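You operate a simulated robot arm through the tools that you are given. There is no shell and no other tool.

Carry out the task below with a simulated robot arm. There is one attempt and no reset: what you move stays moved.

## Task
Tilt the chuck to 45 degrees, line the torch up with the seam, then lower it; shut the shield.
Fine: height dial to the size printed on the pipe.

It is judged by the outcome, as a careful person would: the job done as asked, and still so three seconds after it is handed in. It fails if anything else is knocked over, pushed out of place, dropped, spilled or broken.

## Robot
A 6-joint arm with a fingered hand, fixed in place. Base frame: the origin is on the floor under the middle of its stand, x ahead of it, y to its left, z up. Readings come in cm, degrees, newtons and seconds.
With the tool pointing down near the work surface it reaches from about 26 to 70 cm from the base axis. Its first joint turns from -166.0 to 166.0 degrees. Payload 4 kg.
Tool frame: the origin (TCP) lies between the finger pads and is the grasp point; the fingertips stand 2.6 cm ahead of it; z points along the fingers, y is the line along which they close. The gripper opens to 14.8 cm; its body begins 7.3 cm behind the TCP. The gripper is a hand of 3 fingers: y runs from the thumb to the fingers, the wrist lies at [0, 0, -23.9] in the tool frame.
Orientation is that of the tool frame in the base frame, as a unit quaternion [w, x, y, z]. With the fingers straight down and closing along the base's y, the tool's x points along the base's -x, its y along +y and its z along -z.

## Interface
- The arm moves only by the tool move_arm. Its argument "moves" is a list of rows, each an object of numbers (a shift or turn left out is 0): "dx", "dy", "dz": the shift along the tool's x, y, z in cm; "wx", "wy", "wz": the turn, a rotation vector about the tool's x, y, z in degrees. In form: [{"dx": .., "dy": .., "dz": .., "wx": .., "wy": .., "wz": ..}, ...]. A call has 1 to 20 rows; each row is the pose to reach, as a shift and turn from the pose commanded when the call began, along the tool's axes at that moment. Each row takes 0.2 s and may step no farther than 5 cm and 8.6 degrees from the row before; otherwise, the whole call is refused. Where a pose cannot be reached the arm comes as near as it can. A force on the tool above 40 N (or 10 N above the force at the start of the call, whichever is more), or a blocked arm, ends the call early, and 0.2 s more pass. In this call time passes only in rows, and 0.2 s behind the last. It gives the time, the measured TCP pose, the force on the tool (base axes), the opening and the grip force at its end, in the units of the frame above (readings bear some noise), with the torque about the TCP (base axes, N m) and any sound that the robot's microphone picked up, and new pictures: "pictures" is both (left out), scene, wrist or none.
- Cameras (640 x 400 px; columns grow to the right, rows downward): "scene" is fixed at [21.94, 64.77, 165.29]; the picture's right is [-0.95, -0.30, 0.00], its down [-0.18, 0.59, -0.79] and it looks along [0.24, -0.75, -0.61] (base axes); focal length 330 px, centre (320, 200). "wrist" rides on the gripper at [6.8, -3.9, -9] in the tool frame; the picture's right is [0.50, 0.87, 0.00], its down [-0.66, 0.38, -0.65] and it looks along [-0.57, 0.33, 0.76] (tool axes); focal length 222 px, centre (320, 200).
- move_column(by): moves the trunk up (or, below 0, down) by that many cm; the arm rides with it, the base frame stays. It gives what a move gives, with no picture.
- finger_targets(finger1, finger2, thumb_bend): sets how far each is bent, from 0 (flat) to 100 (curled in); at 30 the hand is open as for a grip, at 70 the pads meet at the TCP. One left out holds its place. A second passes; each finger stops where it meets its share of the squeeze, and holds until it gets a number again. It is the only way to open and close the hand. It gives what a move gives, with no picture; readings hold the bend of each and the force on the fingers (four entries, about 0 where the hand has none), thumb and palm.
- pixel_to_xyz(camera, pixels): for up to 12 pixels [column, row] of the newest picture of that camera ("zoom" is the newest enlarged one), the place [x, y, z] in the base frame of the surface seen there, good to about 0.2 cm. No time passes.
- close_up(camera, box): a new picture of the part [left, top, right, bottom] of that camera's present view, enlarged. No time passes.
- finish_job(): hands the job in; it is judged then, once.

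Unless the task says otherwise, let go and move clear before handing in.

The tools are called after "Call:" as a command line: name --argument value ..., lists and objects as JSON in quotes. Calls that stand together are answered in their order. move_arm: Moves the arm, as the interface text tells. Its arguments: {"type":"object","properties":{"moves":{"type":"array","items":{"type":"object","properties":{"dx":{"type":"number"},"dy":{"type":"number"},"dz":{"type":"number"},"wx":{"type":"number"},"wy":{"type":"number"},"wz":{"type":"number"}}}},"pictures":{"type":"string","enum":["both","scene","wrist","none"]}},"required":["moves"]} The other tools are called the same way: move_column (by) moves the trunk up or down; finger_targets (finger1, finger2, thumb_bend) moves the fingers one by one; pixel_to_xyz (camera, pixels) gives the place of the surface under pixels of a picture; close_up (camera, box) takes an enlarged picture of a part of a camera's view; finish_job () hands the job in.

At the start:

```text
t: 0.0
ee_pos: [34.52, -1.13, 139.46]
ee_rot: [0.0, 0.001, 1.0, -0.001]
force: [0.0, 0.0, 0.4]
moment: [0.0, -0.01, -0.02]
gripper_width: 14.79
finger_force: 0.0
shape: jaw
bend: [30.0, 30.0, 30.0]
finger forces: [0.0, 0.1, 0.0, 0.1, 0.0, 0.1]
trunk travel left (down, up): [-27.5, 4.2]
```

scene: 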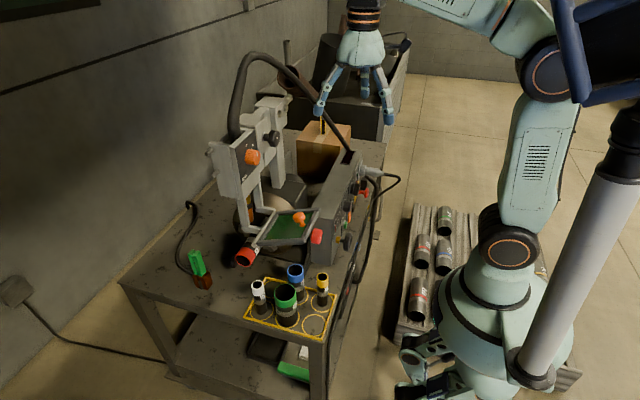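
wrist: 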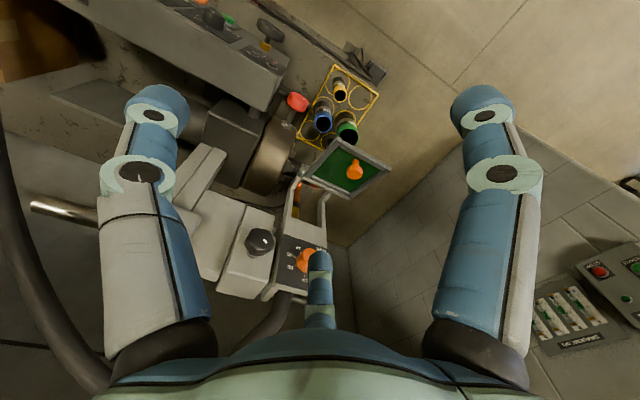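

The scene shows a welding fixture on a table around pixel (280,190), with an orange knob at (251,157), a lever/shield with an orange knob at (299,219), and red knobs at (245,256) and (316,236). I'll take close-ups to read the labels before moving.

Call:
close_up --camera "scene" --box '[200, 80, 400, 205]'

Call:
close_up --camera "scene" --box '[200, 170, 400, 295]'

Call:
close_up --camera "wrist" --box '[200, 130, 400, 255]'

Call:
close_up --camera "wrist" --box '[200, 200, 360, 300]'

```text
3.20 times, centred on (300, 142) of scene
```

zoom: 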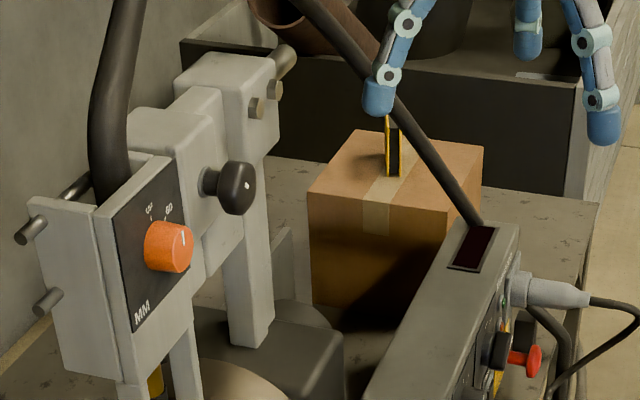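

```text
3.20 times, centred on (300, 232) of scene
```

zoom: 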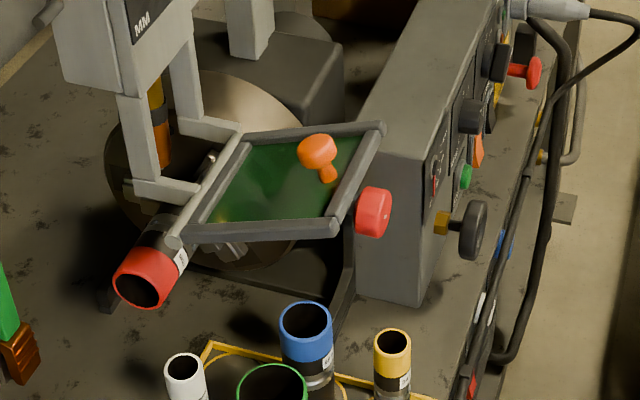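

```text
3.20 times, centred on (300, 192) of wrist
```

zoom: 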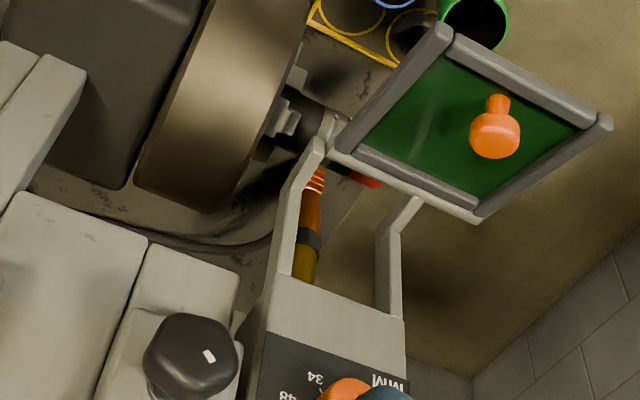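

```text
4.00 times, centred on (280, 250) of wrist
```

zoom: 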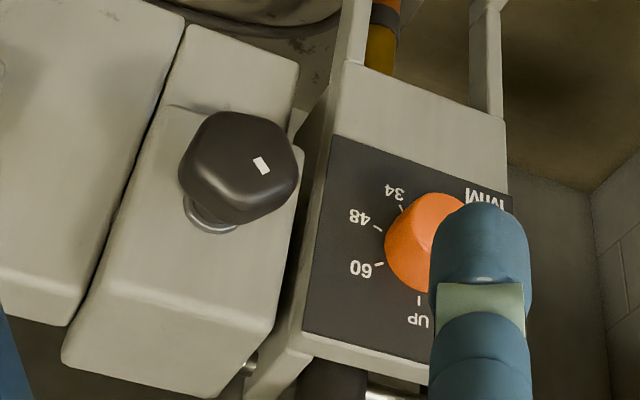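

The height dial (wrist close-up) shows marks UP/60/48/34, and a red-rimmed pipe sits in the chuck at scene (245,256) with a label at (257,250). I'll zoom in on the pipe label, the dial, and the control box.

Call:
close_up --camera "scene" --box '[230, 235, 278, 265]'

Call:
close_up --camera "scene" --box '[310, 160, 390, 210]'

Call:
close_up --camera "scene" --box '[300, 200, 380, 250]'

Call:
close_up --camera "scene" --box '[200, 120, 296, 180]'

Call:
close_up --camera "wrist" --box '[180, 0, 308, 80]'

Call:
pixel_to_xyz --camera "scene" --pixels '[[251, 157], [273, 139], [299, 219], [316, 236], [245, 256], [257, 250], [205, 262], [346, 216], [367, 193], [320, 130], [288, 300], [150, 280]]'

Call:
pixel_to_xyz --camera "wrist" --pixels '[[259, 240], [306, 260], [355, 170], [297, 102], [270, 150], [305, 190], [320, 180], [290, 210], [240, 250], [388, 166], [306, 182], [270, 30]]'

```text
13.33 times, centred on (254, 250) of scene
```

zoom: 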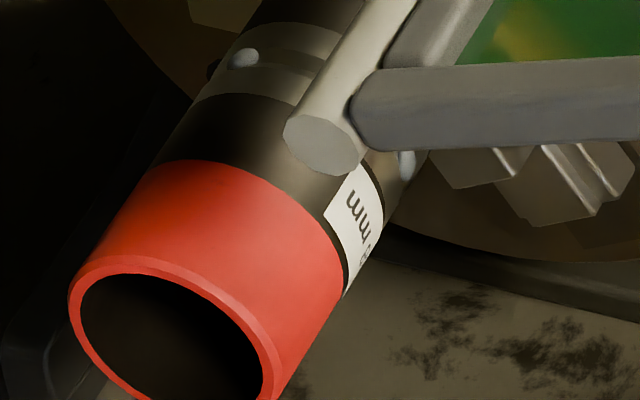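

```text
8.00 times, centred on (350, 185) of scene
```

zoom: 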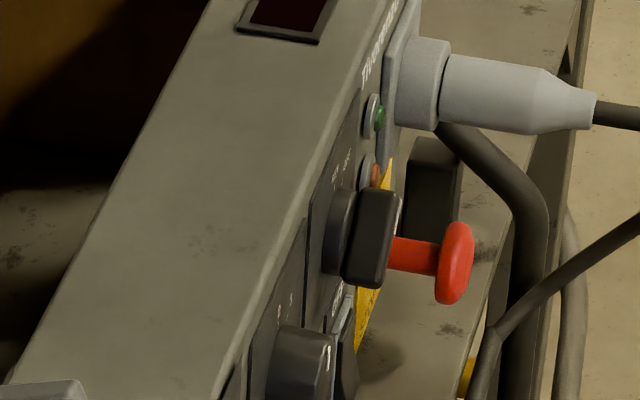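

```text
8.00 times, centred on (340, 225) of scene
```

zoom: 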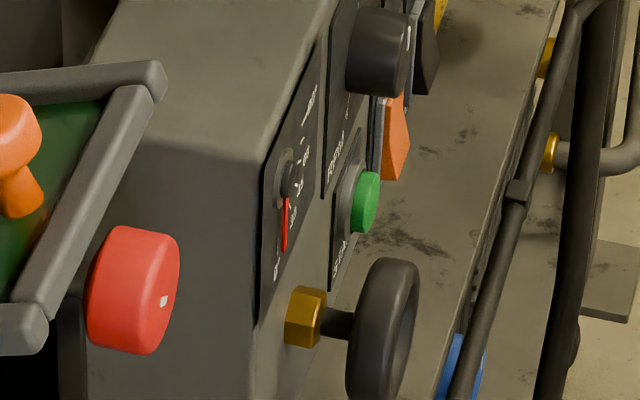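

```text
6.67 times, centred on (248, 150) of scene
```

zoom: 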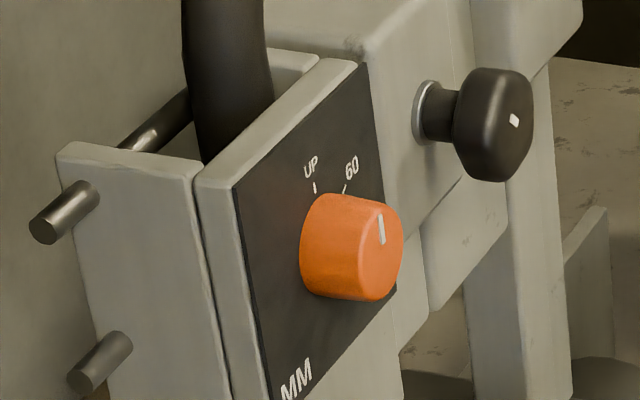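

```text
5.00 times, centred on (244, 40) of wrist
```

zoom: 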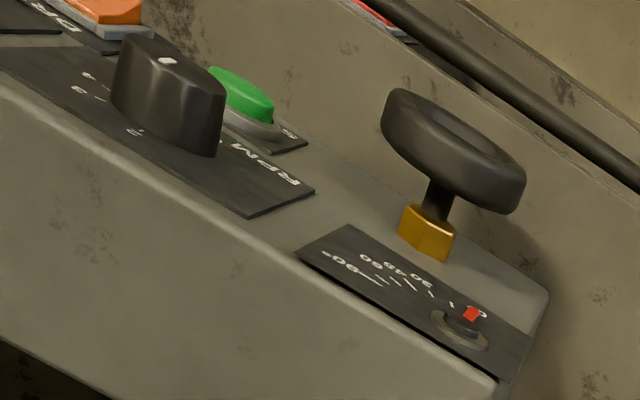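

```text
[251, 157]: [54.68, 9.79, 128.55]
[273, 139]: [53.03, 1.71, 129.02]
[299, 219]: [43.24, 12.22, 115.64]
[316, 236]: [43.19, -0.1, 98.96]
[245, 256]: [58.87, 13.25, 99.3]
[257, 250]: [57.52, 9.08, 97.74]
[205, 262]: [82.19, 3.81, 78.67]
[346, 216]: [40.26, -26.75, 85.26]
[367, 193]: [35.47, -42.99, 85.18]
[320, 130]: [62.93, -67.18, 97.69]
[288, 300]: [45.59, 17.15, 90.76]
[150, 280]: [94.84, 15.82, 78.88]
```

```text
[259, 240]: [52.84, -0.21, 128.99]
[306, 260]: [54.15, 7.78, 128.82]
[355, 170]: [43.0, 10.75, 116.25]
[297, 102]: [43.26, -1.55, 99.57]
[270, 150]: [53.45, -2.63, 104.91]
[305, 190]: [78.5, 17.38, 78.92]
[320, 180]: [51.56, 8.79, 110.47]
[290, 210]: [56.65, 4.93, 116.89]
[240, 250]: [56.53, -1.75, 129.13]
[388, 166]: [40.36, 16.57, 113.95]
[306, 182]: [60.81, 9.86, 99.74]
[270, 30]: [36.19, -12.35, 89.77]
```

The last close-up shows a gauge with marks 0/30/45/60/90 and a red needle at 0, next to a handwheel. I'll get their positions and take more looks at the red knob (316,236) and the chuck.

Call:
pixel_to_xyz --camera "zoom" --pixels '[[471, 313], [455, 345], [455, 130], [428, 235], [415, 275], [160, 90], [240, 90], [100, 10], [200, 250], [500, 300], [520, 190], [400, 100]]'

Call:
close_up --camera "scene" --box '[290, 215, 346, 250]'

Call:
close_up --camera "wrist" --box '[240, 60, 400, 160]'

Call:
close_up --camera "scene" --box '[330, 150, 394, 190]'

Call:
close_up --camera "scene" --box '[340, 190, 370, 260]'

Call:
close_up --camera "wrist" --box '[280, 160, 344, 200]'

```text
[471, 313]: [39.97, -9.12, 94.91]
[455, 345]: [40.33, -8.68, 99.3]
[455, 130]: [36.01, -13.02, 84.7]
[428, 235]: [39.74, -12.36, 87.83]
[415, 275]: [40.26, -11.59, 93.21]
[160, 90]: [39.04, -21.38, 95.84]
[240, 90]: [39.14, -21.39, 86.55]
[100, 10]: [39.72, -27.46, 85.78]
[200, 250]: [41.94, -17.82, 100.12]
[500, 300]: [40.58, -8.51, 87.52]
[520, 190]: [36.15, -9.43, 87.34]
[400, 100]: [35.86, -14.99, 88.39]
```

```text
11.43 times, centred on (318, 232) of scene
```

zoom: 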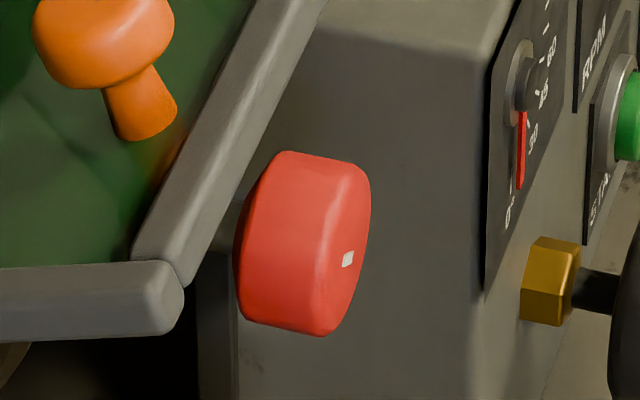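

```text
4.00 times, centred on (320, 110) of wrist
```

zoom: 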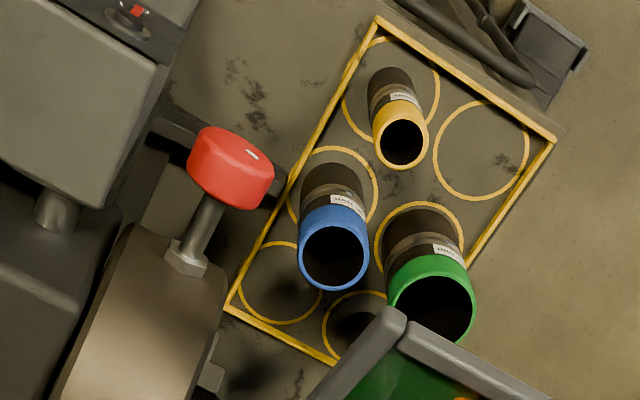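

```text
10.00 times, centred on (362, 170) of scene
```

zoom: 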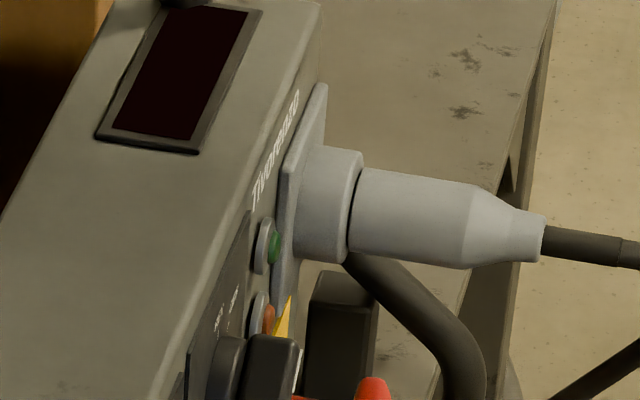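

```text
5.71 times, centred on (355, 225) of scene
```

zoom: 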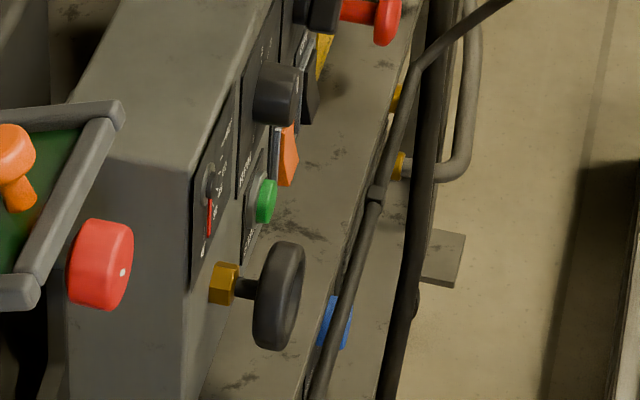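

```text
10.00 times, centred on (312, 180) of wrist
```

zoom: 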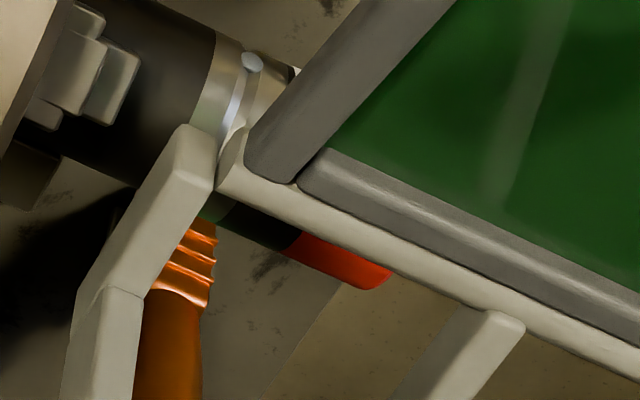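

The gauge next to the gold/black handwheel (panel at x≈40, y≈-10, z≈95) reads 0, and the red knob sits on a shaft on the chuck's body. I'll move the hand in front of the panel, pitched forward, to read the panel labels with the wrist camera.

Call:
pixel_to_xyz --camera "scene" --pixels '[[265, 55], [300, 72], [325, 115], [345, 152], [236, 100], [385, 135], [370, 170], [400, 178], [380, 210], [360, 250], [440, 250], [415, 300]]'

Call:
move_arm --moves '[{"dx": 0.7, "dy": -1.6, "dz": 3.9, "wy": -3.75}, {"dx": 1.4, "dy": -3.2, "dz": 7.9, "wy": -7.5}, {"dx": 2.1, "dy": -4.9, "dz": 11.8, "wy": -11.25}, {"dx": 2.8, "dy": -6.5, "dz": 15.7, "wy": -15}, {"dx": 3.5, "dy": -8.1, "dz": 19.7, "wy": -18.75}, {"dx": 4.1, "dy": -9.7, "dz": 23.6, "wy": -22.5}, {"dx": 4.8, "dy": -11.4, "dz": 27.5, "wy": -26.25}, {"dx": 5.5, "dy": -13, "dz": 31.5, "wy": -30}]' --pictures "both"

```text
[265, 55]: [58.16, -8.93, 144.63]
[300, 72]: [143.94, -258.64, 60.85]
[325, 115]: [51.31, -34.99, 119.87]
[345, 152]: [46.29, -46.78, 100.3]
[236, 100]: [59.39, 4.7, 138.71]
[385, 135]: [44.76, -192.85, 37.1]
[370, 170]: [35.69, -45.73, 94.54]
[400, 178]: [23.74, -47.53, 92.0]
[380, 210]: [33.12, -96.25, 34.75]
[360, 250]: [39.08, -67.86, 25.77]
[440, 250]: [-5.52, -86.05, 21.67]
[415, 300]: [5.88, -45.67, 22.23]
```

```text
t: 1.8
ee_pos: [29.3, -14.2, 107.94]
ee_rot: [0.259, 0.002, 0.966, -0.001]
force: [0.0, 0.1, -0.1]
moment: [0.05, 0.02, 0.03]
gripper_width: 14.82
finger_force: 0.0
shape: jaw
bend: [30.0, 30.0, 30.0]
finger forces: [0.1, 0.1, 0.0, 0.0, 0.0, 0.0]
trunk travel left (down, up): [-27.5, 4.2]
```

scene: 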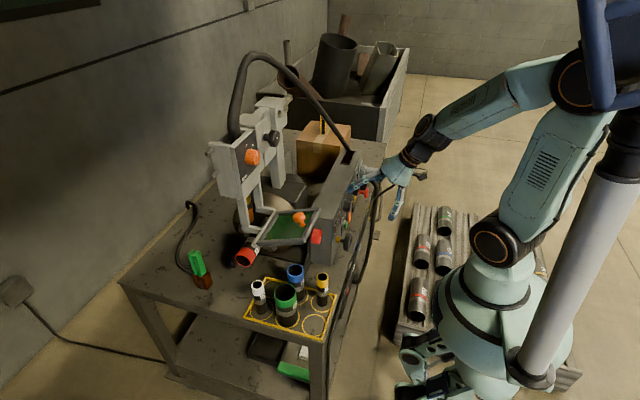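
wrist: 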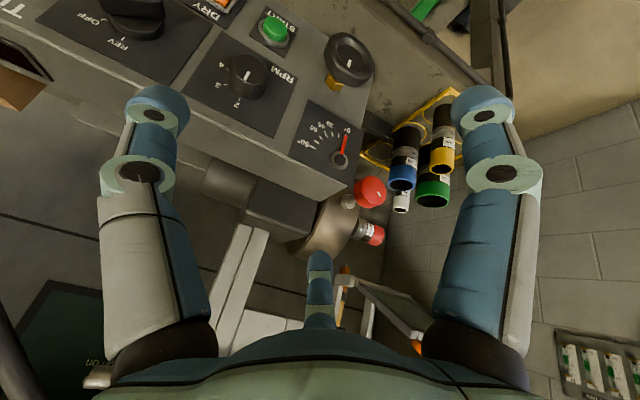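

The panel is now visible: gauge at wrist (325,145), handwheel at (348,60), red pipe label at (365,228). I'll take close-ups of each.

Call:
close_up --camera "wrist" --box '[280, 20, 400, 95]'

Call:
close_up --camera "wrist" --box '[280, 95, 376, 155]'

Call:
close_up --camera "wrist" --box '[310, 165, 406, 225]'

Call:
close_up --camera "wrist" --box '[340, 215, 396, 250]'

Call:
close_up --camera "wrist" --box '[0, 0, 240, 150]'

Call:
close_up --camera "wrist" --box '[380, 110, 476, 220]'

Call:
pixel_to_xyz --camera "wrist" --pixels '[[348, 60], [334, 82], [326, 60], [350, 34], [371, 62], [338, 158], [310, 125], [370, 192], [350, 202], [247, 76], [278, 28], [376, 236]]'

```text
5.33 times, centred on (340, 58) of wrist
```

zoom: 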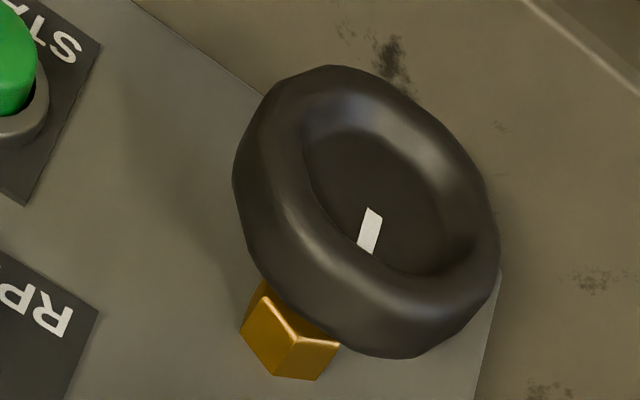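

```text
6.67 times, centred on (328, 125) of wrist
```

zoom: 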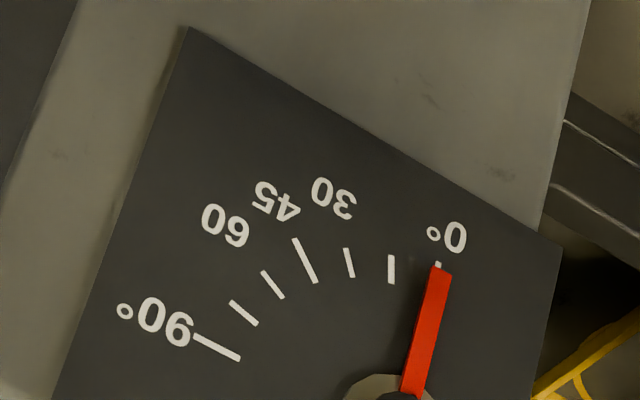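

```text
6.67 times, centred on (358, 195) of wrist
```

zoom: 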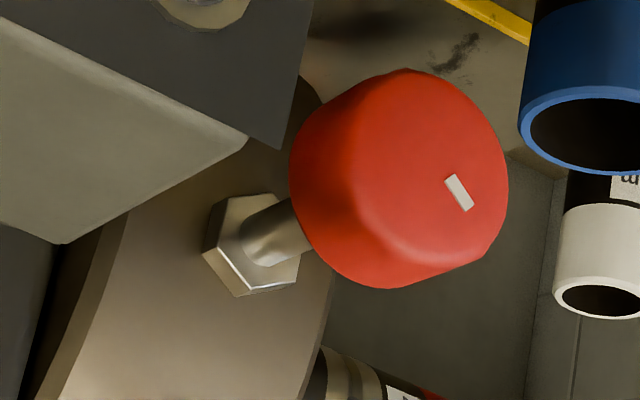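

```text
11.43 times, centred on (368, 232) of wrist
```

zoom: 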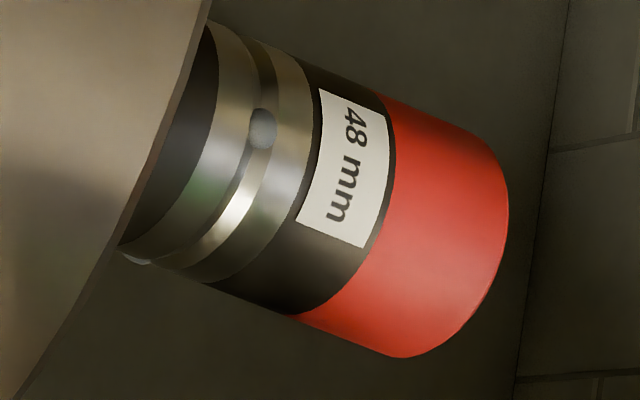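

```text
2.67 times, centred on (120, 75) of wrist
```

zoom: 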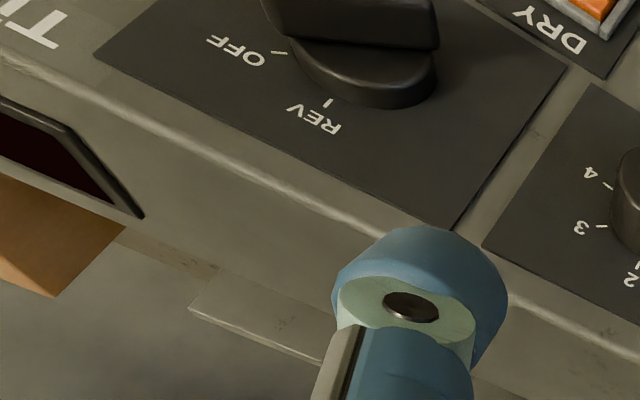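

```text
3.64 times, centred on (428, 165) of wrist
```

zoom: 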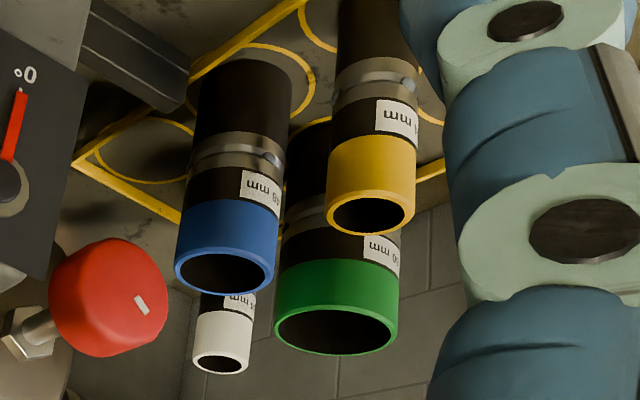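

```text
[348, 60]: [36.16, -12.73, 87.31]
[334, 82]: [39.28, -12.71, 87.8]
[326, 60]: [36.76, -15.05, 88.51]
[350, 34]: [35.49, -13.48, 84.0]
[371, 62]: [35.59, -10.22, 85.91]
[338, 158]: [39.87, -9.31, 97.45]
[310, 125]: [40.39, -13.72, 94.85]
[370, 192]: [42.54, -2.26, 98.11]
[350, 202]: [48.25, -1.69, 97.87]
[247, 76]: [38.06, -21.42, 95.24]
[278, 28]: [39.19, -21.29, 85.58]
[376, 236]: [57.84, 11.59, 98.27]
```

The label on the chucked pipe reads "48 mm", and the gauge (0/30/45/60/90°) reads 0° with the black handwheel right below it. I'll map the handwheel geometry precisely before trying to grip it.

Call:
close_up --camera "wrist" --box '[280, 20, 400, 95]'

Call:
pixel_to_xyz --camera "zoom" --pixels '[[370, 230], [360, 170], [250, 190], [320, 85], [480, 240], [390, 335], [280, 130], [440, 140], [270, 300], [150, 200], [200, 280], [420, 370]]'

Call:
pixel_to_xyz --camera "wrist" --pixels '[[300, 60], [310, 95], [290, 120], [345, 125], [312, 160], [200, 165], [230, 185], [260, 200], [320, 235], [355, 230], [340, 190], [352, 100]]'

```text
5.33 times, centred on (340, 58) of wrist
```

zoom: 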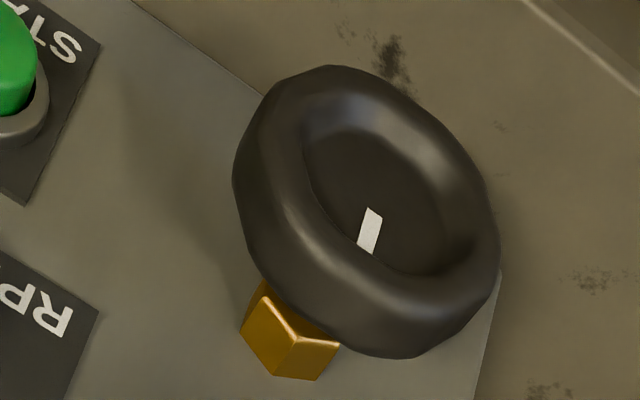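

```text
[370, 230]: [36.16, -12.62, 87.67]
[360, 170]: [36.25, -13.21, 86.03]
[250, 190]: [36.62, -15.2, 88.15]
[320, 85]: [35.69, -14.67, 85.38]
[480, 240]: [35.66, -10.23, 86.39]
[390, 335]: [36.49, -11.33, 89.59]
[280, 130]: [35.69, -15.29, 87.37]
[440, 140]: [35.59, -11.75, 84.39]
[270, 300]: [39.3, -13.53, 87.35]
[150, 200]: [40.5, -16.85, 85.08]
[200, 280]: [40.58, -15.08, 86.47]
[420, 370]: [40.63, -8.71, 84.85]
```

```text
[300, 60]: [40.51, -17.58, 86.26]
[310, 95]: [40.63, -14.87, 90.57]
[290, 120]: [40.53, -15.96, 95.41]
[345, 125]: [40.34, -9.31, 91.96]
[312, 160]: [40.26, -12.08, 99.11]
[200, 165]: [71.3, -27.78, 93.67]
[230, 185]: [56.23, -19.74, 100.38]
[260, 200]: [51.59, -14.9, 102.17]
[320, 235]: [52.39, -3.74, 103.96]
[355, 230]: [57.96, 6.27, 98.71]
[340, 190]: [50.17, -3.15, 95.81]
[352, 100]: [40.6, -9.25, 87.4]
```

The handwheel centre is about (36, -12.7, 86.8), radius ≈2.9, with the panel at x=40.5. Before going there I'll check the arm's own body position and the cables around the table edge.

Call:
pixel_to_xyz --camera "scene" --pixels '[[505, 250], [495, 285], [490, 330], [540, 160], [575, 80], [530, 80], [430, 135], [395, 170], [385, 190], [375, 215], [365, 235], [358, 265]]'

Call:
pixel_to_xyz --camera "wrist" --pixels '[[430, 50], [400, 15], [465, 85], [455, 15], [350, 10], [370, 120], [390, 90], [300, 10], [420, 130], [440, 110], [385, 130], [360, 110]]'

```text
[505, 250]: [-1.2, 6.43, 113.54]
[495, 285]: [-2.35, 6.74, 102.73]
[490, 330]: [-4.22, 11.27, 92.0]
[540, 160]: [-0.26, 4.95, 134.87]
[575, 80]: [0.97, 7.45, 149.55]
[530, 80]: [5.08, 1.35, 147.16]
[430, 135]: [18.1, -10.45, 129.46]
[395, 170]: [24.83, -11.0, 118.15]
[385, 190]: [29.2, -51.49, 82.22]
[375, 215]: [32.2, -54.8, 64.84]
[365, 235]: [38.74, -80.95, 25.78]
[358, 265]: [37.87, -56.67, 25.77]
```

```text
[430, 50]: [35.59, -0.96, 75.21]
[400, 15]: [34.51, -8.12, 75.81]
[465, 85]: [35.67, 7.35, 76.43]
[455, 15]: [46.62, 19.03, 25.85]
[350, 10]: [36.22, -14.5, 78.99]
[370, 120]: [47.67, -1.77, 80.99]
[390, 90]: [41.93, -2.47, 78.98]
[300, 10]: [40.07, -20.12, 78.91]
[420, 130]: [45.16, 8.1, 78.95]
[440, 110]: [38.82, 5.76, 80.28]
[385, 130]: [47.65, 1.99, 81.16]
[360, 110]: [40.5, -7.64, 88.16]
```

The arm's shoulder is around z≈108 over the origin, so a horizontal approach to the wheel should be possible coming slightly from the -y side. First I'll pre-bend the fingers so they clear the table, then swing to a pre-approach pose about 9 cm short of the wheel.

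Call:
finger_targets --finger1 46 --finger2 46 --thumb_bend 46

Call:
move_arm --moves '[{"dx": 1.49, "dy": -0.22, "dz": 2.01, "wx": -2.27, "wy": -7.42, "wz": -1.31}, {"dx": 2.98, "dy": -0.45, "dz": 4.02, "wx": -4.54, "wy": -14.84, "wz": -2.62}, {"dx": 4.48, "dy": -0.67, "dz": 6.03, "wx": -6.81, "wy": -22.26, "wz": -3.93}, {"dx": 5.97, "dy": -0.9, "dz": 8.04, "wx": -9.08, "wy": -29.68, "wz": -5.24}, {"dx": 7.46, "dy": -1.12, "dz": 10.05, "wx": -11.36, "wy": -37.1, "wz": -6.56}, {"dx": 8.95, "dy": -1.35, "dz": 12.06, "wx": -13.63, "wy": -44.53, "wz": -7.87}, {"dx": 10.45, "dy": -1.57, "dz": 14.07, "wx": -15.9, "wy": -51.95, "wz": -9.18}, {"dx": 11.94, "dy": -1.8, "dz": 16.08, "wx": -18.17, "wy": -59.37, "wz": -10.49}]'

```text
t: 2.8
ee_pos: [29.27, -14.03, 107.91]
ee_rot: [0.258, 0.0, 0.966, 0.0]
force: [-0.2, -0.6, 1.1]
moment: [-0.01, 0.02, -0.03]
gripper_width: 7.6
finger_force: 0.1
shape: fingers
bend: [46.0, 46.0, 46.0]
finger forces: [0.0, 0.0, 0.1, 0.0, 0.0, 0.0]
trunk travel left (down, up): [-27.5, 4.2]
```

```text
t: 4.6
ee_pos: [27.58, 4.73, 136.0]
ee_rot: [0.642, -0.085, 0.756, 0.1]
force: [0.0, 0.7, -0.5]
moment: [0.0, 0.0, -0.04]
gripper_width: 7.54
finger_force: 0.1
shape: fingers
bend: [46.0, 46.0, 46.0]
finger forces: [0.0, 0.0, 0.0, 0.1, 0.1, 0.0]
out of reach, approached as far as the arm can: row 1, 2, 3, 4, 5, 6, 7, 8
trunk travel left (down, up): [-27.5, 4.2]
```

scene: 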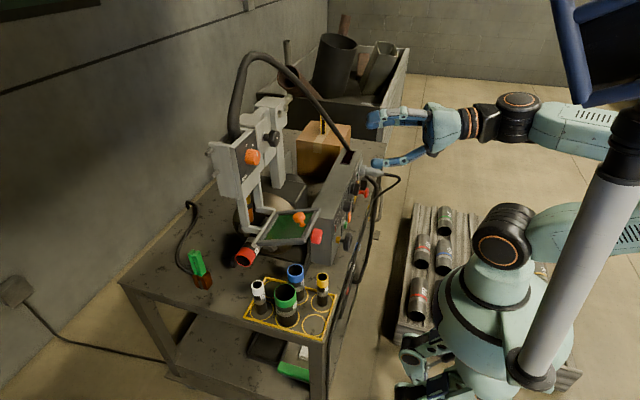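
wrist: 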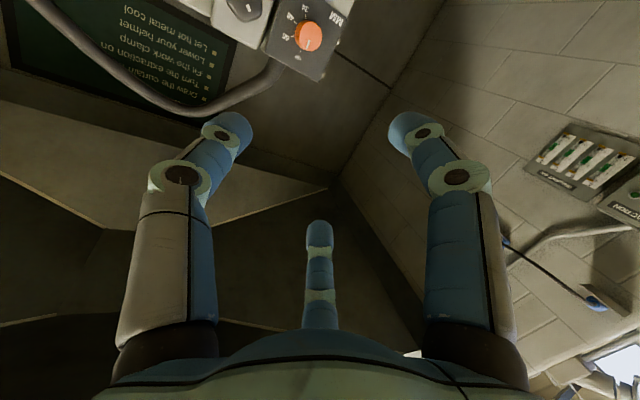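

The pose was out of reach (the wrist would be too close to the base axis), and the arm folded up safely to (27.6, 4.7, 136). I'll send a zero move to learn which commanded pose the next shifts refer to.

Call:
move_arm --moves '[{"dx": 0, "dy": 0, "dz": 0}]' --pictures "none"

```text
t: 5.0
ee_pos: [27.4, 4.71, 135.85]
ee_rot: [0.641, -0.084, 0.757, 0.1]
force: [-0.4, 0.5, -0.8]
moment: [-0.04, -0.03, -0.01]
gripper_width: 7.55
finger_force: 0.1
shape: fingers
bend: [46.0, 46.0, 46.0]
finger forces: [0.1, 0.0, 0.0, 0.1, 0.0, 0.0]
trunk travel left (down, up): [-27.5, 4.2]
```

The commanded pose is the reached one. I'll swing the arm out to the -y side, away from everything, with the tool horizontal and yawed 45°, so I can approach the wheel with the wrist farther from the base.

Call:
move_arm --moves '[{"dx": 1.74, "dy": -3.48, "dz": -0.75, "wx": -2.5, "wy": -0.7, "wz": -0.41}, {"dx": 3.47, "dy": -6.97, "dz": -1.51, "wx": -5.0, "wy": -1.39, "wz": -0.81}, {"dx": 5.2, "dy": -10.45, "dz": -2.26, "wx": -7.5, "wy": -2.1, "wz": -1.22}, {"dx": 6.94, "dy": -13.93, "dz": -3.02, "wx": -10, "wy": -2.8, "wz": -1.62}, {"dx": 8.67, "dy": -17.42, "dz": -3.77, "wx": -12.5, "wy": -3.5, "wz": -2.03}, {"dx": 10.41, "dy": -20.9, "dz": -4.52, "wx": -15, "wy": -4.2, "wz": -2.44}, {"dx": 12.14, "dy": -24.38, "dz": -5.28, "wx": -17.5, "wy": -4.9, "wz": -2.84}, {"dx": 13.88, "dy": -27.87, "dz": -6.03, "wx": -20, "wy": -5.6, "wz": -3.25}, {"dx": 15.61, "dy": -31.35, "dz": -6.79, "wx": -22.5, "wy": -6.3, "wz": -3.65}, {"dx": 17.35, "dy": -34.83, "dz": -7.54, "wx": -25, "wy": -7.0, "wz": -4.06}, {"dx": 19.08, "dy": -38.3, "dz": -8.3, "wx": -27.5, "wy": -7.7, "wz": -4.46}, {"dx": 20.82, "dy": -41.8, "dz": -9.05, "wx": -29.96, "wy": -8.35, "wz": -4.87}]'

```text
t: 7.6
ee_pos: [19.5, 16.7, 140.09]
ee_rot: [0.654, -0.257, 0.663, 0.257]
force: [-0.8, -0.3, 0.2]
moment: [0.03, -0.02, -0.03]
gripper_width: 7.55
finger_force: 0.0
shape: fingers
bend: [46.0, 46.0, 46.0]
finger forces: [0.1, 0.1, 0.1, 0.0, 0.1, 0.1]
out of reach, approached as far as the arm can: row 1, 2, 3, 4, 5, 6, 7, 8, 9, 10, 11, 12
trunk travel left (down, up): [-27.5, 4.2]
```

scene: 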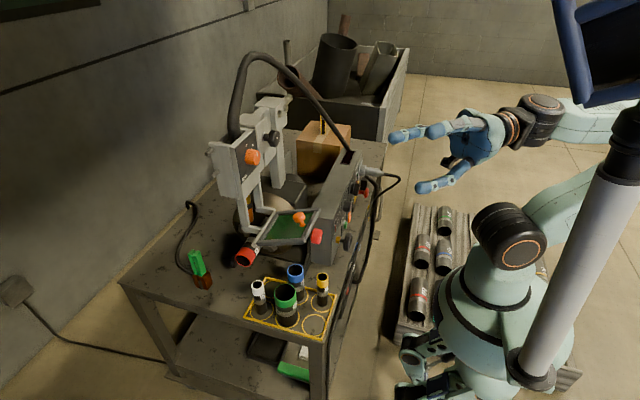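
wrist: 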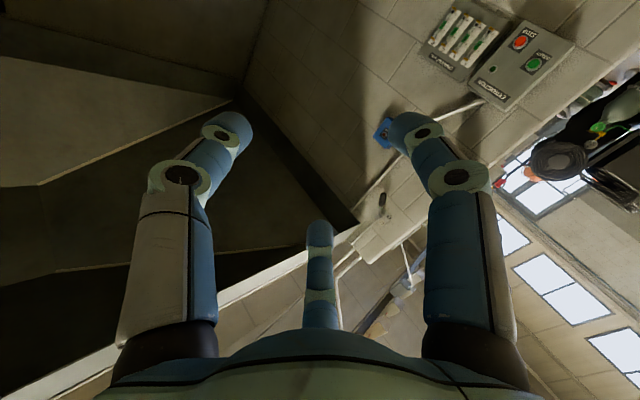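

The arm's elbow is at its folding limit with the wrist almost over the base, so I'll unfold it: back to tool-down at about (34.5, -1, 140), where it began.

Call:
move_arm --moves '[{"dx": 0, "dy": -1.93, "dz": -0.08, "wx": 2.78, "wy": 7.06, "wz": 2.78}, {"dx": 0, "dy": -3.87, "dz": -0.16, "wx": 5.55, "wy": 14.1, "wz": 5.55}, {"dx": 0, "dy": -5.8, "dz": -0.24, "wx": 8.33, "wy": 21.2, "wz": 8.33}, {"dx": 0, "dy": -7.7, "dz": -0.32, "wx": 11.1, "wy": 28.2, "wz": 11.1}, {"dx": 0, "dy": -9.7, "dz": -0.4, "wx": 13.9, "wy": 35.3, "wz": 13.9}, {"dx": 0, "dy": -11.6, "dz": -0.48, "wx": 16.65, "wy": 42.35, "wz": 16.65}, {"dx": 0, "dy": -13.5, "dz": -0.56, "wx": 19.4, "wy": 49.4, "wz": 19.4}, {"dx": 0, "dy": -15.5, "dz": -0.64, "wx": 22.2, "wy": 56.5, "wz": 22.2}, {"dx": 0, "dy": -17.4, "dz": -0.72, "wx": 25.0, "wy": 63.5, "wz": 25.0}, {"dx": 0, "dy": -19.3, "dz": -0.8, "wx": 27.75, "wy": 70.6, "wz": 27.75}, {"dx": 0, "dy": -21.3, "dz": -0.88, "wx": 30.5, "wy": 77.6, "wz": 30.5}, {"dx": 0, "dy": -23.2, "dz": -0.96, "wx": 33.3, "wy": 84.7, "wz": 33.3}]'

```text
t: 10.2
ee_pos: [35.94, -2.65, 140.5]
ee_rot: [0.006, -0.02, 1.0, 0.002]
force: [0.1, -0.5, 0.1]
moment: [-0.01, 0.01, 0.04]
gripper_width: 7.53
finger_force: 0.0
shape: fingers
bend: [46.0, 46.0, 46.0]
finger forces: [0.0, 0.0, 0.0, 0.0, 0.0, 0.0]
out of reach, approached as far as the arm can: row 1
trunk travel left (down, up): [-27.5, 4.2]
```

scene: 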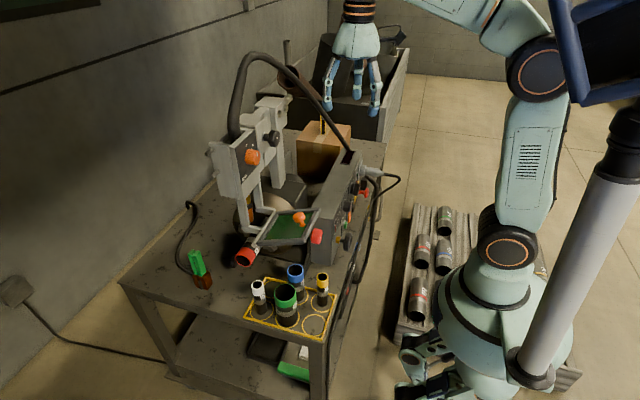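
wrist: 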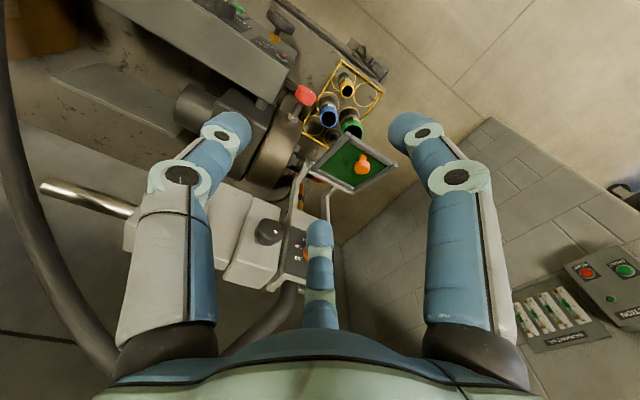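

Back in a normal configuration with the tool down. Now I'll go out to the -y side first with the tool down and only then pitch it up to horizontal with a 45° yaw.

Call:
move_arm --moves '[{"dx": 0.65, "dy": -3.93, "dz": 2.28}, {"dx": 1.3, "dy": -7.87, "dz": 4.56}, {"dx": 1.97, "dy": -11.8, "dz": 6.83}, {"dx": 2.6, "dy": -15.7, "dz": 9.1}, {"dx": 3.28, "dy": -19.67, "dz": 11.4}, {"dx": 3.93, "dy": -23.6, "dz": 13.7}, {"dx": 4.6, "dy": -27.5, "dz": 15.9}, {"dx": 5.24, "dy": -31.5, "dz": 18.2, "wx": -2.56, "wy": -6.51, "wz": -2.56}, {"dx": 5.9, "dy": -35.4, "dz": 20.5, "wx": -5.12, "wy": -13.0, "wz": -5.12}, {"dx": 6.1, "dy": -35.4, "dz": 21.4, "wx": -7.68, "wy": -19.5, "wz": -7.68}, {"dx": 6.3, "dy": -35.4, "dz": 22.3, "wx": -10.24, "wy": -26.06, "wz": -10.24}, {"dx": 6.4, "dy": -35.4, "dz": 23.2, "wx": -12.8, "wy": -32.6, "wz": -12.8}, {"dx": 6.6, "dy": -35.4, "dz": 24.1, "wx": -15.4, "wy": -39.1, "wz": -15.4}, {"dx": 6.8, "dy": -35.4, "dz": 25.0, "wx": -17.9, "wy": -45.6, "wz": -17.9}, {"dx": 7.0, "dy": -35.4, "dz": 26.0, "wx": -20.5, "wy": -52.1, "wz": -20.5}, {"dx": 7.2, "dy": -35.4, "dz": 27.0, "wx": -23.0, "wy": -58.6, "wz": -23.0}, {"dx": 7.4, "dy": -35.4, "dz": 28.0, "wx": -25.6, "wy": -65.1, "wz": -25.6}, {"dx": 7.6, "dy": -35.4, "dz": 29.0, "wx": -28.2, "wy": -71.7, "wz": -28.2}, {"dx": 7.8, "dy": -35.4, "dz": 30.0, "wx": -30.7, "wy": -78.2, "wz": -30.7}, {"dx": 7.9, "dy": -35.4, "dz": 30.5, "wx": -33.3, "wy": -84.7, "wz": -33.3}]'

```text
t: 14.4
ee_pos: [37.62, -52.59, 116.75]
ee_rot: [0.574, -0.233, 0.744, 0.25]
force: [0.3, 0.0, -0.2]
moment: [-0.04, 0.0, -0.03]
gripper_width: 7.55
finger_force: 0.1
shape: fingers
bend: [46.0, 46.0, 46.0]
finger forces: [0.0, 0.1, 0.0, 0.1, 0.1, 0.1]
out of reach, approached as far as the arm can: row 11, 12, 13, 14, 15, 16, 17, 18, 19, 20
trunk travel left (down, up): [-27.5, 4.2]
```

scene: 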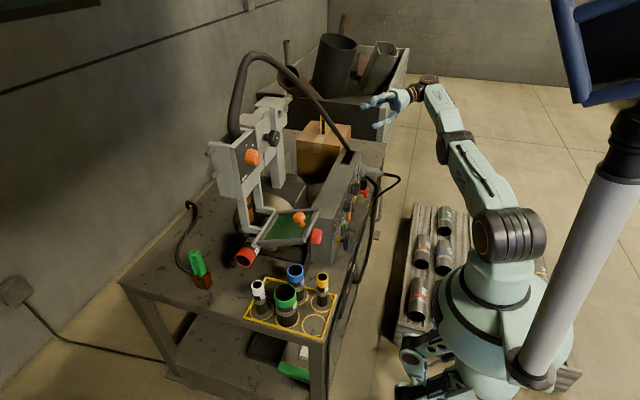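
wrist: 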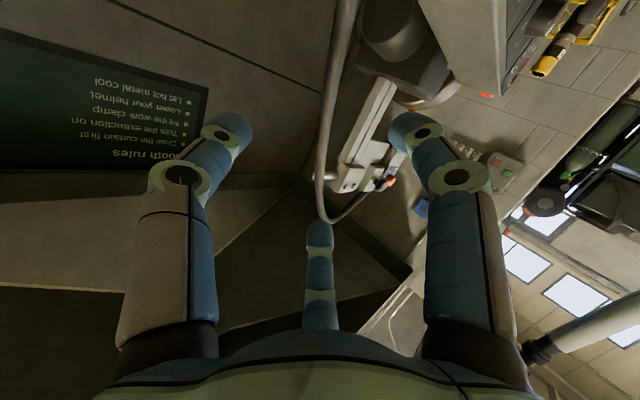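

The wrist-bend limit stops it here (the tool would need to bend back too far from the outstretched forearm). I'll raise the trunk and bring the wrist in towards the base so the forearm hangs more steeply, keeping the orientation.

Call:
move_column --by 4

Call:
move_arm --moves '[{"dx": 0.02, "dy": 4.09, "dz": 1.87}, {"dx": 0.05, "dy": 8.19, "dz": 3.73}, {"dx": 0.07, "dy": 12.3, "dz": 5.6}, {"dx": 0.09, "dy": 16.4, "dz": 7.47}, {"dx": 0.12, "dy": 20.5, "dz": 9.33}, {"dx": 0.14, "dy": 24.6, "dz": 11.2}, {"dx": 0.16, "dy": 28.7, "dz": 13.1}, {"dx": 0.19, "dy": 32.8, "dz": 14.9}, {"dx": 0.21, "dy": 36.85, "dz": 16.8}]'

```text
t: 15.2
ee_pos: [37.59, -53.29, 121.02]
ee_rot: [0.573, -0.232, 0.744, 0.252]
force: [-0.4, -0.1, 0.3]
moment: [-0.01, -0.02, -0.03]
gripper_width: 7.59
finger_force: 0.0
shape: fingers
bend: [46.0, 46.0, 46.0]
finger forces: [0.0, 0.0, 0.0, 0.1, 0.0, 0.0]
trunk travel left (down, up): [-31.5, 0.2]
```

```text
t: 17.2
ee_pos: [37.57, -53.21, 120.96]
ee_rot: [0.573, -0.232, 0.744, 0.252]
force: [0.0, -0.8, 0.3]
moment: [-0.02, 0.02, -0.02]
gripper_width: 7.57
finger_force: 0.1
shape: fingers
bend: [46.0, 46.0, 46.0]
finger forces: [0.0, 0.0, 0.0, 0.0, 0.0, 0.0]
out of reach, approached as far as the arm can: row 1, 2, 3, 4, 5, 6, 7, 8, 9
trunk travel left (down, up): [-31.5, 0.2]
```

scene: 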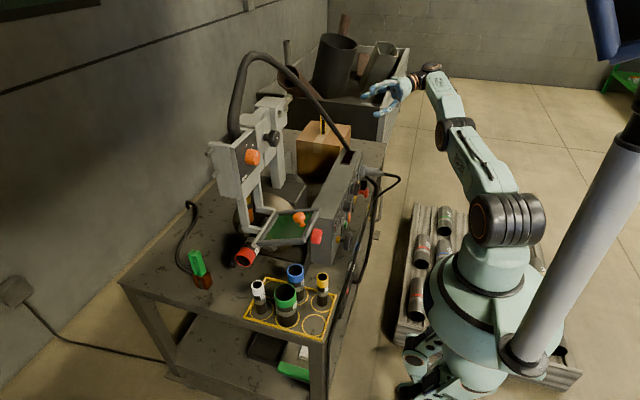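
wrist: 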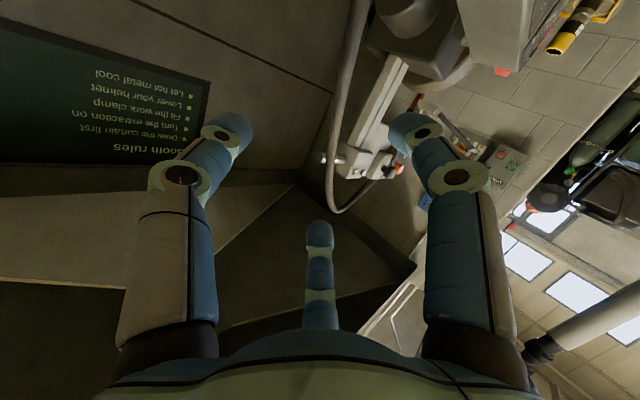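

It's stuck at a joint limit in this pose; I'll first undo the pitch back to tool-down at about (30, -38, 128).

Call:
move_arm --moves '[{"dx": -0.6, "dy": 1.72, "dz": 0.26, "wx": 3.14, "wy": 7.21, "wz": 2.93}, {"dx": -1.19, "dy": 3.44, "dz": 0.52, "wx": 6.28, "wy": 14.42, "wz": 5.86}, {"dx": -1.79, "dy": 5.16, "dz": 0.78, "wx": 9.42, "wy": 21.6, "wz": 8.8}, {"dx": -2.38, "dy": 6.88, "dz": 1.04, "wx": 12.56, "wy": 28.8, "wz": 11.7}, {"dx": -2.98, "dy": 8.6, "dz": 1.3, "wx": 15.7, "wy": 36.05, "wz": 14.65}, {"dx": -3.57, "dy": 10.3, "dz": 1.56, "wx": 18.84, "wy": 43.3, "wz": 17.6}, {"dx": -4.17, "dy": 12.0, "dz": 1.82, "wx": 22.0, "wy": 50.5, "wz": 20.5}, {"dx": -4.76, "dy": 13.8, "dz": 2.08, "wx": 25.1, "wy": 57.7, "wz": 23.4}, {"dx": -5.36, "dy": 15.5, "dz": 2.34, "wx": 28.3, "wy": 64.9, "wz": 26.4}, {"dx": -5.95, "dy": 17.2, "dz": 2.6, "wx": 31.4, "wy": 72.1, "wz": 29.3}]' --pictures "scene"

```text
t: 19.4
ee_pos: [29.73, -39.09, 129.94]
ee_rot: [0.017, -0.002, 1.0, -0.025]
force: [-5.2, 4.7, -14.6]
moment: [-0.53, -0.51, -0.01]
gripper_width: 7.5
finger_force: 0.0
shape: fingers
bend: [46.0, 46.0, 46.0]
finger forces: [0.1, 0.0, 0.0, 0.0, 0.1, 0.1]
out of reach, approached as far as the arm can: row 1, 2, 3, 4, 5, 6, 7, 8
trunk travel left (down, up): [-31.5, 0.2]
```

scene: 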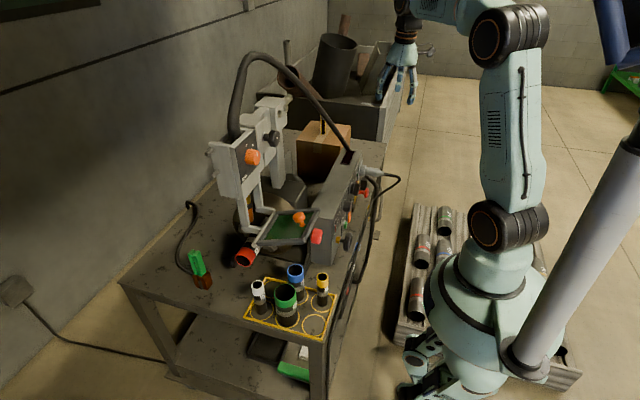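

Tool is down again at (29.7, -39, 130). The likely limit is the hand roll relative to the arm, so I'll roll the hand +120° about its own axis (the three-finger hand is symmetric) and see whether that's reachable.

Call:
move_arm --moves '[{"wz": 8}, {"wz": 16}, {"wz": 24}, {"wz": 32}, {"wz": 40}, {"wz": 48}, {"wz": 56}, {"wz": 64}, {"wz": 72}, {"wz": 80}, {"wz": 88}, {"wz": 96}, {"wz": 104}, {"wz": 112}, {"wz": 120}]' --pictures "scene"

```text
t: 22.6
ee_pos: [29.28, -38.9, 127.83]
ee_rot: [-0.003, 0.867, 0.499, -0.001]
force: [0.7, -0.7, 0.2]
moment: [-0.02, -0.02, -0.02]
gripper_width: 7.52
finger_force: 0.1
shape: fingers
bend: [46.0, 46.0, 46.0]
finger forces: [0.0, 0.1, 0.0, 0.0, 0.1, 0.0]
trunk travel left (down, up): [-31.5, 0.2]
```

scene: 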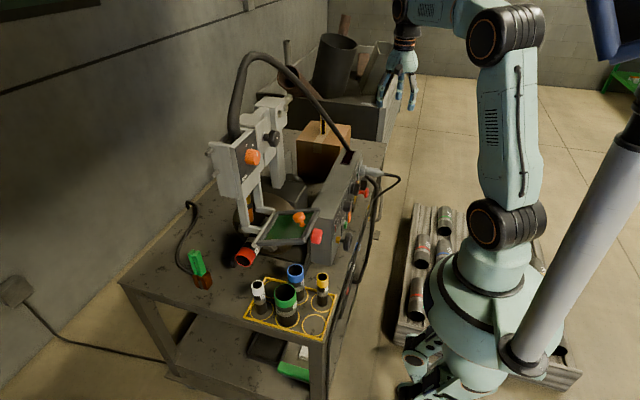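

Rolling worked: the camera is now on the +y side of the hand. Next I'll pitch the tool to horizontal (yawed 45°) while dropping to about (28, -30, 105).

Call:
move_arm --moves '[{"dx": 0.64, "dy": -0.51, "dz": 2.07, "wx": -2.1, "wy": 7.91}, {"dx": 1.28, "dy": -1.02, "dz": 4.15, "wx": -4.2, "wy": 15.82}, {"dx": 1.92, "dy": -1.53, "dz": 6.22, "wx": -6.3, "wy": 23.7}, {"dx": 2.56, "dy": -2.04, "dz": 8.3, "wx": -8.4, "wy": 31.6}, {"dx": 3.2, "dy": -2.55, "dz": 10.4, "wx": -10.5, "wy": 39.5}, {"dx": 3.85, "dy": -3.05, "dz": 12.4, "wx": -12.6, "wy": 47.5}, {"dx": 4.49, "dy": -3.56, "dz": 14.5, "wx": -14.7, "wy": 55.4}, {"dx": 5.13, "dy": -4.07, "dz": 16.6, "wx": -16.8, "wy": 63.3}, {"dx": 5.77, "dy": -4.58, "dz": 18.7, "wx": -18.9, "wy": 71.2}, {"dx": 6.41, "dy": -5.09, "dz": 20.7, "wx": -21.0, "wy": 79.1}, {"dx": 7.05, "dy": -5.6, "dz": 22.8, "wx": -23.1, "wy": 87}]'

```text
t: 25.0
ee_pos: [27.94, -30.07, 105.1]
ee_rot: [-0.187, 0.613, 0.351, 0.683]
force: [-0.3, -0.2, -0.2]
moment: [0.01, 0.01, 0.0]
gripper_width: 7.52
finger_force: 0.0
shape: fingers
bend: [46.0, 46.0, 46.0]
finger forces: [0.1, 0.0, 0.0, 0.0, 0.1, 0.1]
trunk travel left (down, up): [-31.5, 0.2]
```

scene: 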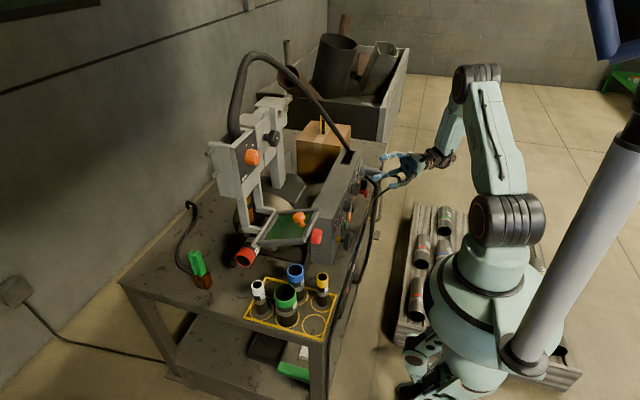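
wrist: 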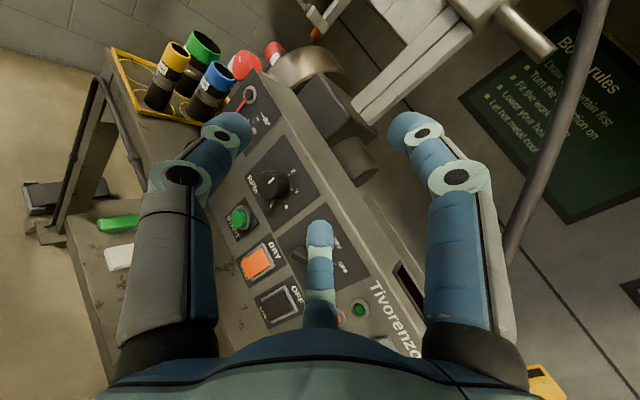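

The tool is horizontal now with the panel in view. I'll move in front of the handwheel at about (26, -18, 90) with the yaw reduced to 30°.

Call:
move_arm --moves '[{"dx": -2.43, "dy": -2.68, "dz": 1.43, "wx": -2.9, "wy": -0.75}, {"dx": -4.87, "dy": -5.35, "dz": 2.86, "wx": -5.8, "wy": -1.5}, {"dx": -7.3, "dy": -8.03, "dz": 4.3, "wx": -8.7, "wy": -2.25}, {"dx": -9.74, "dy": -10.7, "dz": 5.73, "wx": -11.6, "wy": -3.0}, {"dx": -12.17, "dy": -13.38, "dz": 7.16, "wx": -14.5, "wy": -3.75}]'

```text
t: 26.2
ee_pos: [25.53, -17.99, 89.75]
ee_rot: [-0.095, 0.654, 0.269, 0.701]
force: [0.9, 0.5, -0.1]
moment: [0.0, -0.03, -0.03]
gripper_width: 7.51
finger_force: 0.0
shape: fingers
bend: [46.0, 46.0, 46.0]
finger forces: [0.1, 0.1, 0.0, 0.1, 0.0, 0.0]
trunk travel left (down, up): [-31.5, 0.2]
```

scene: 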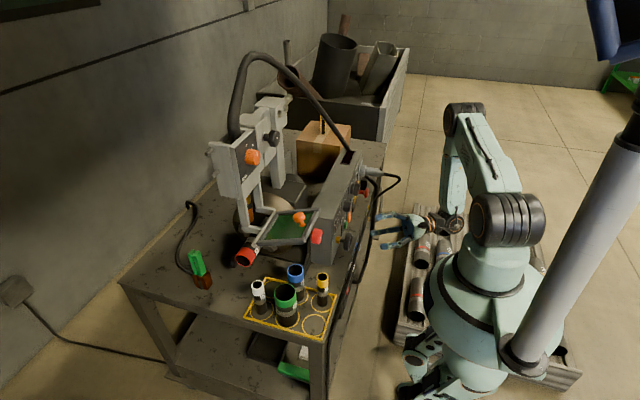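
wrist: 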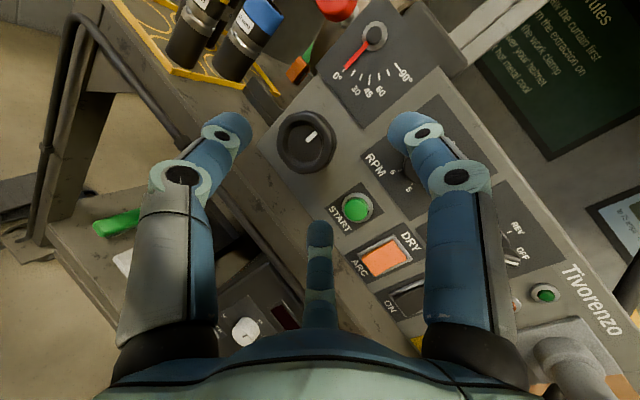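

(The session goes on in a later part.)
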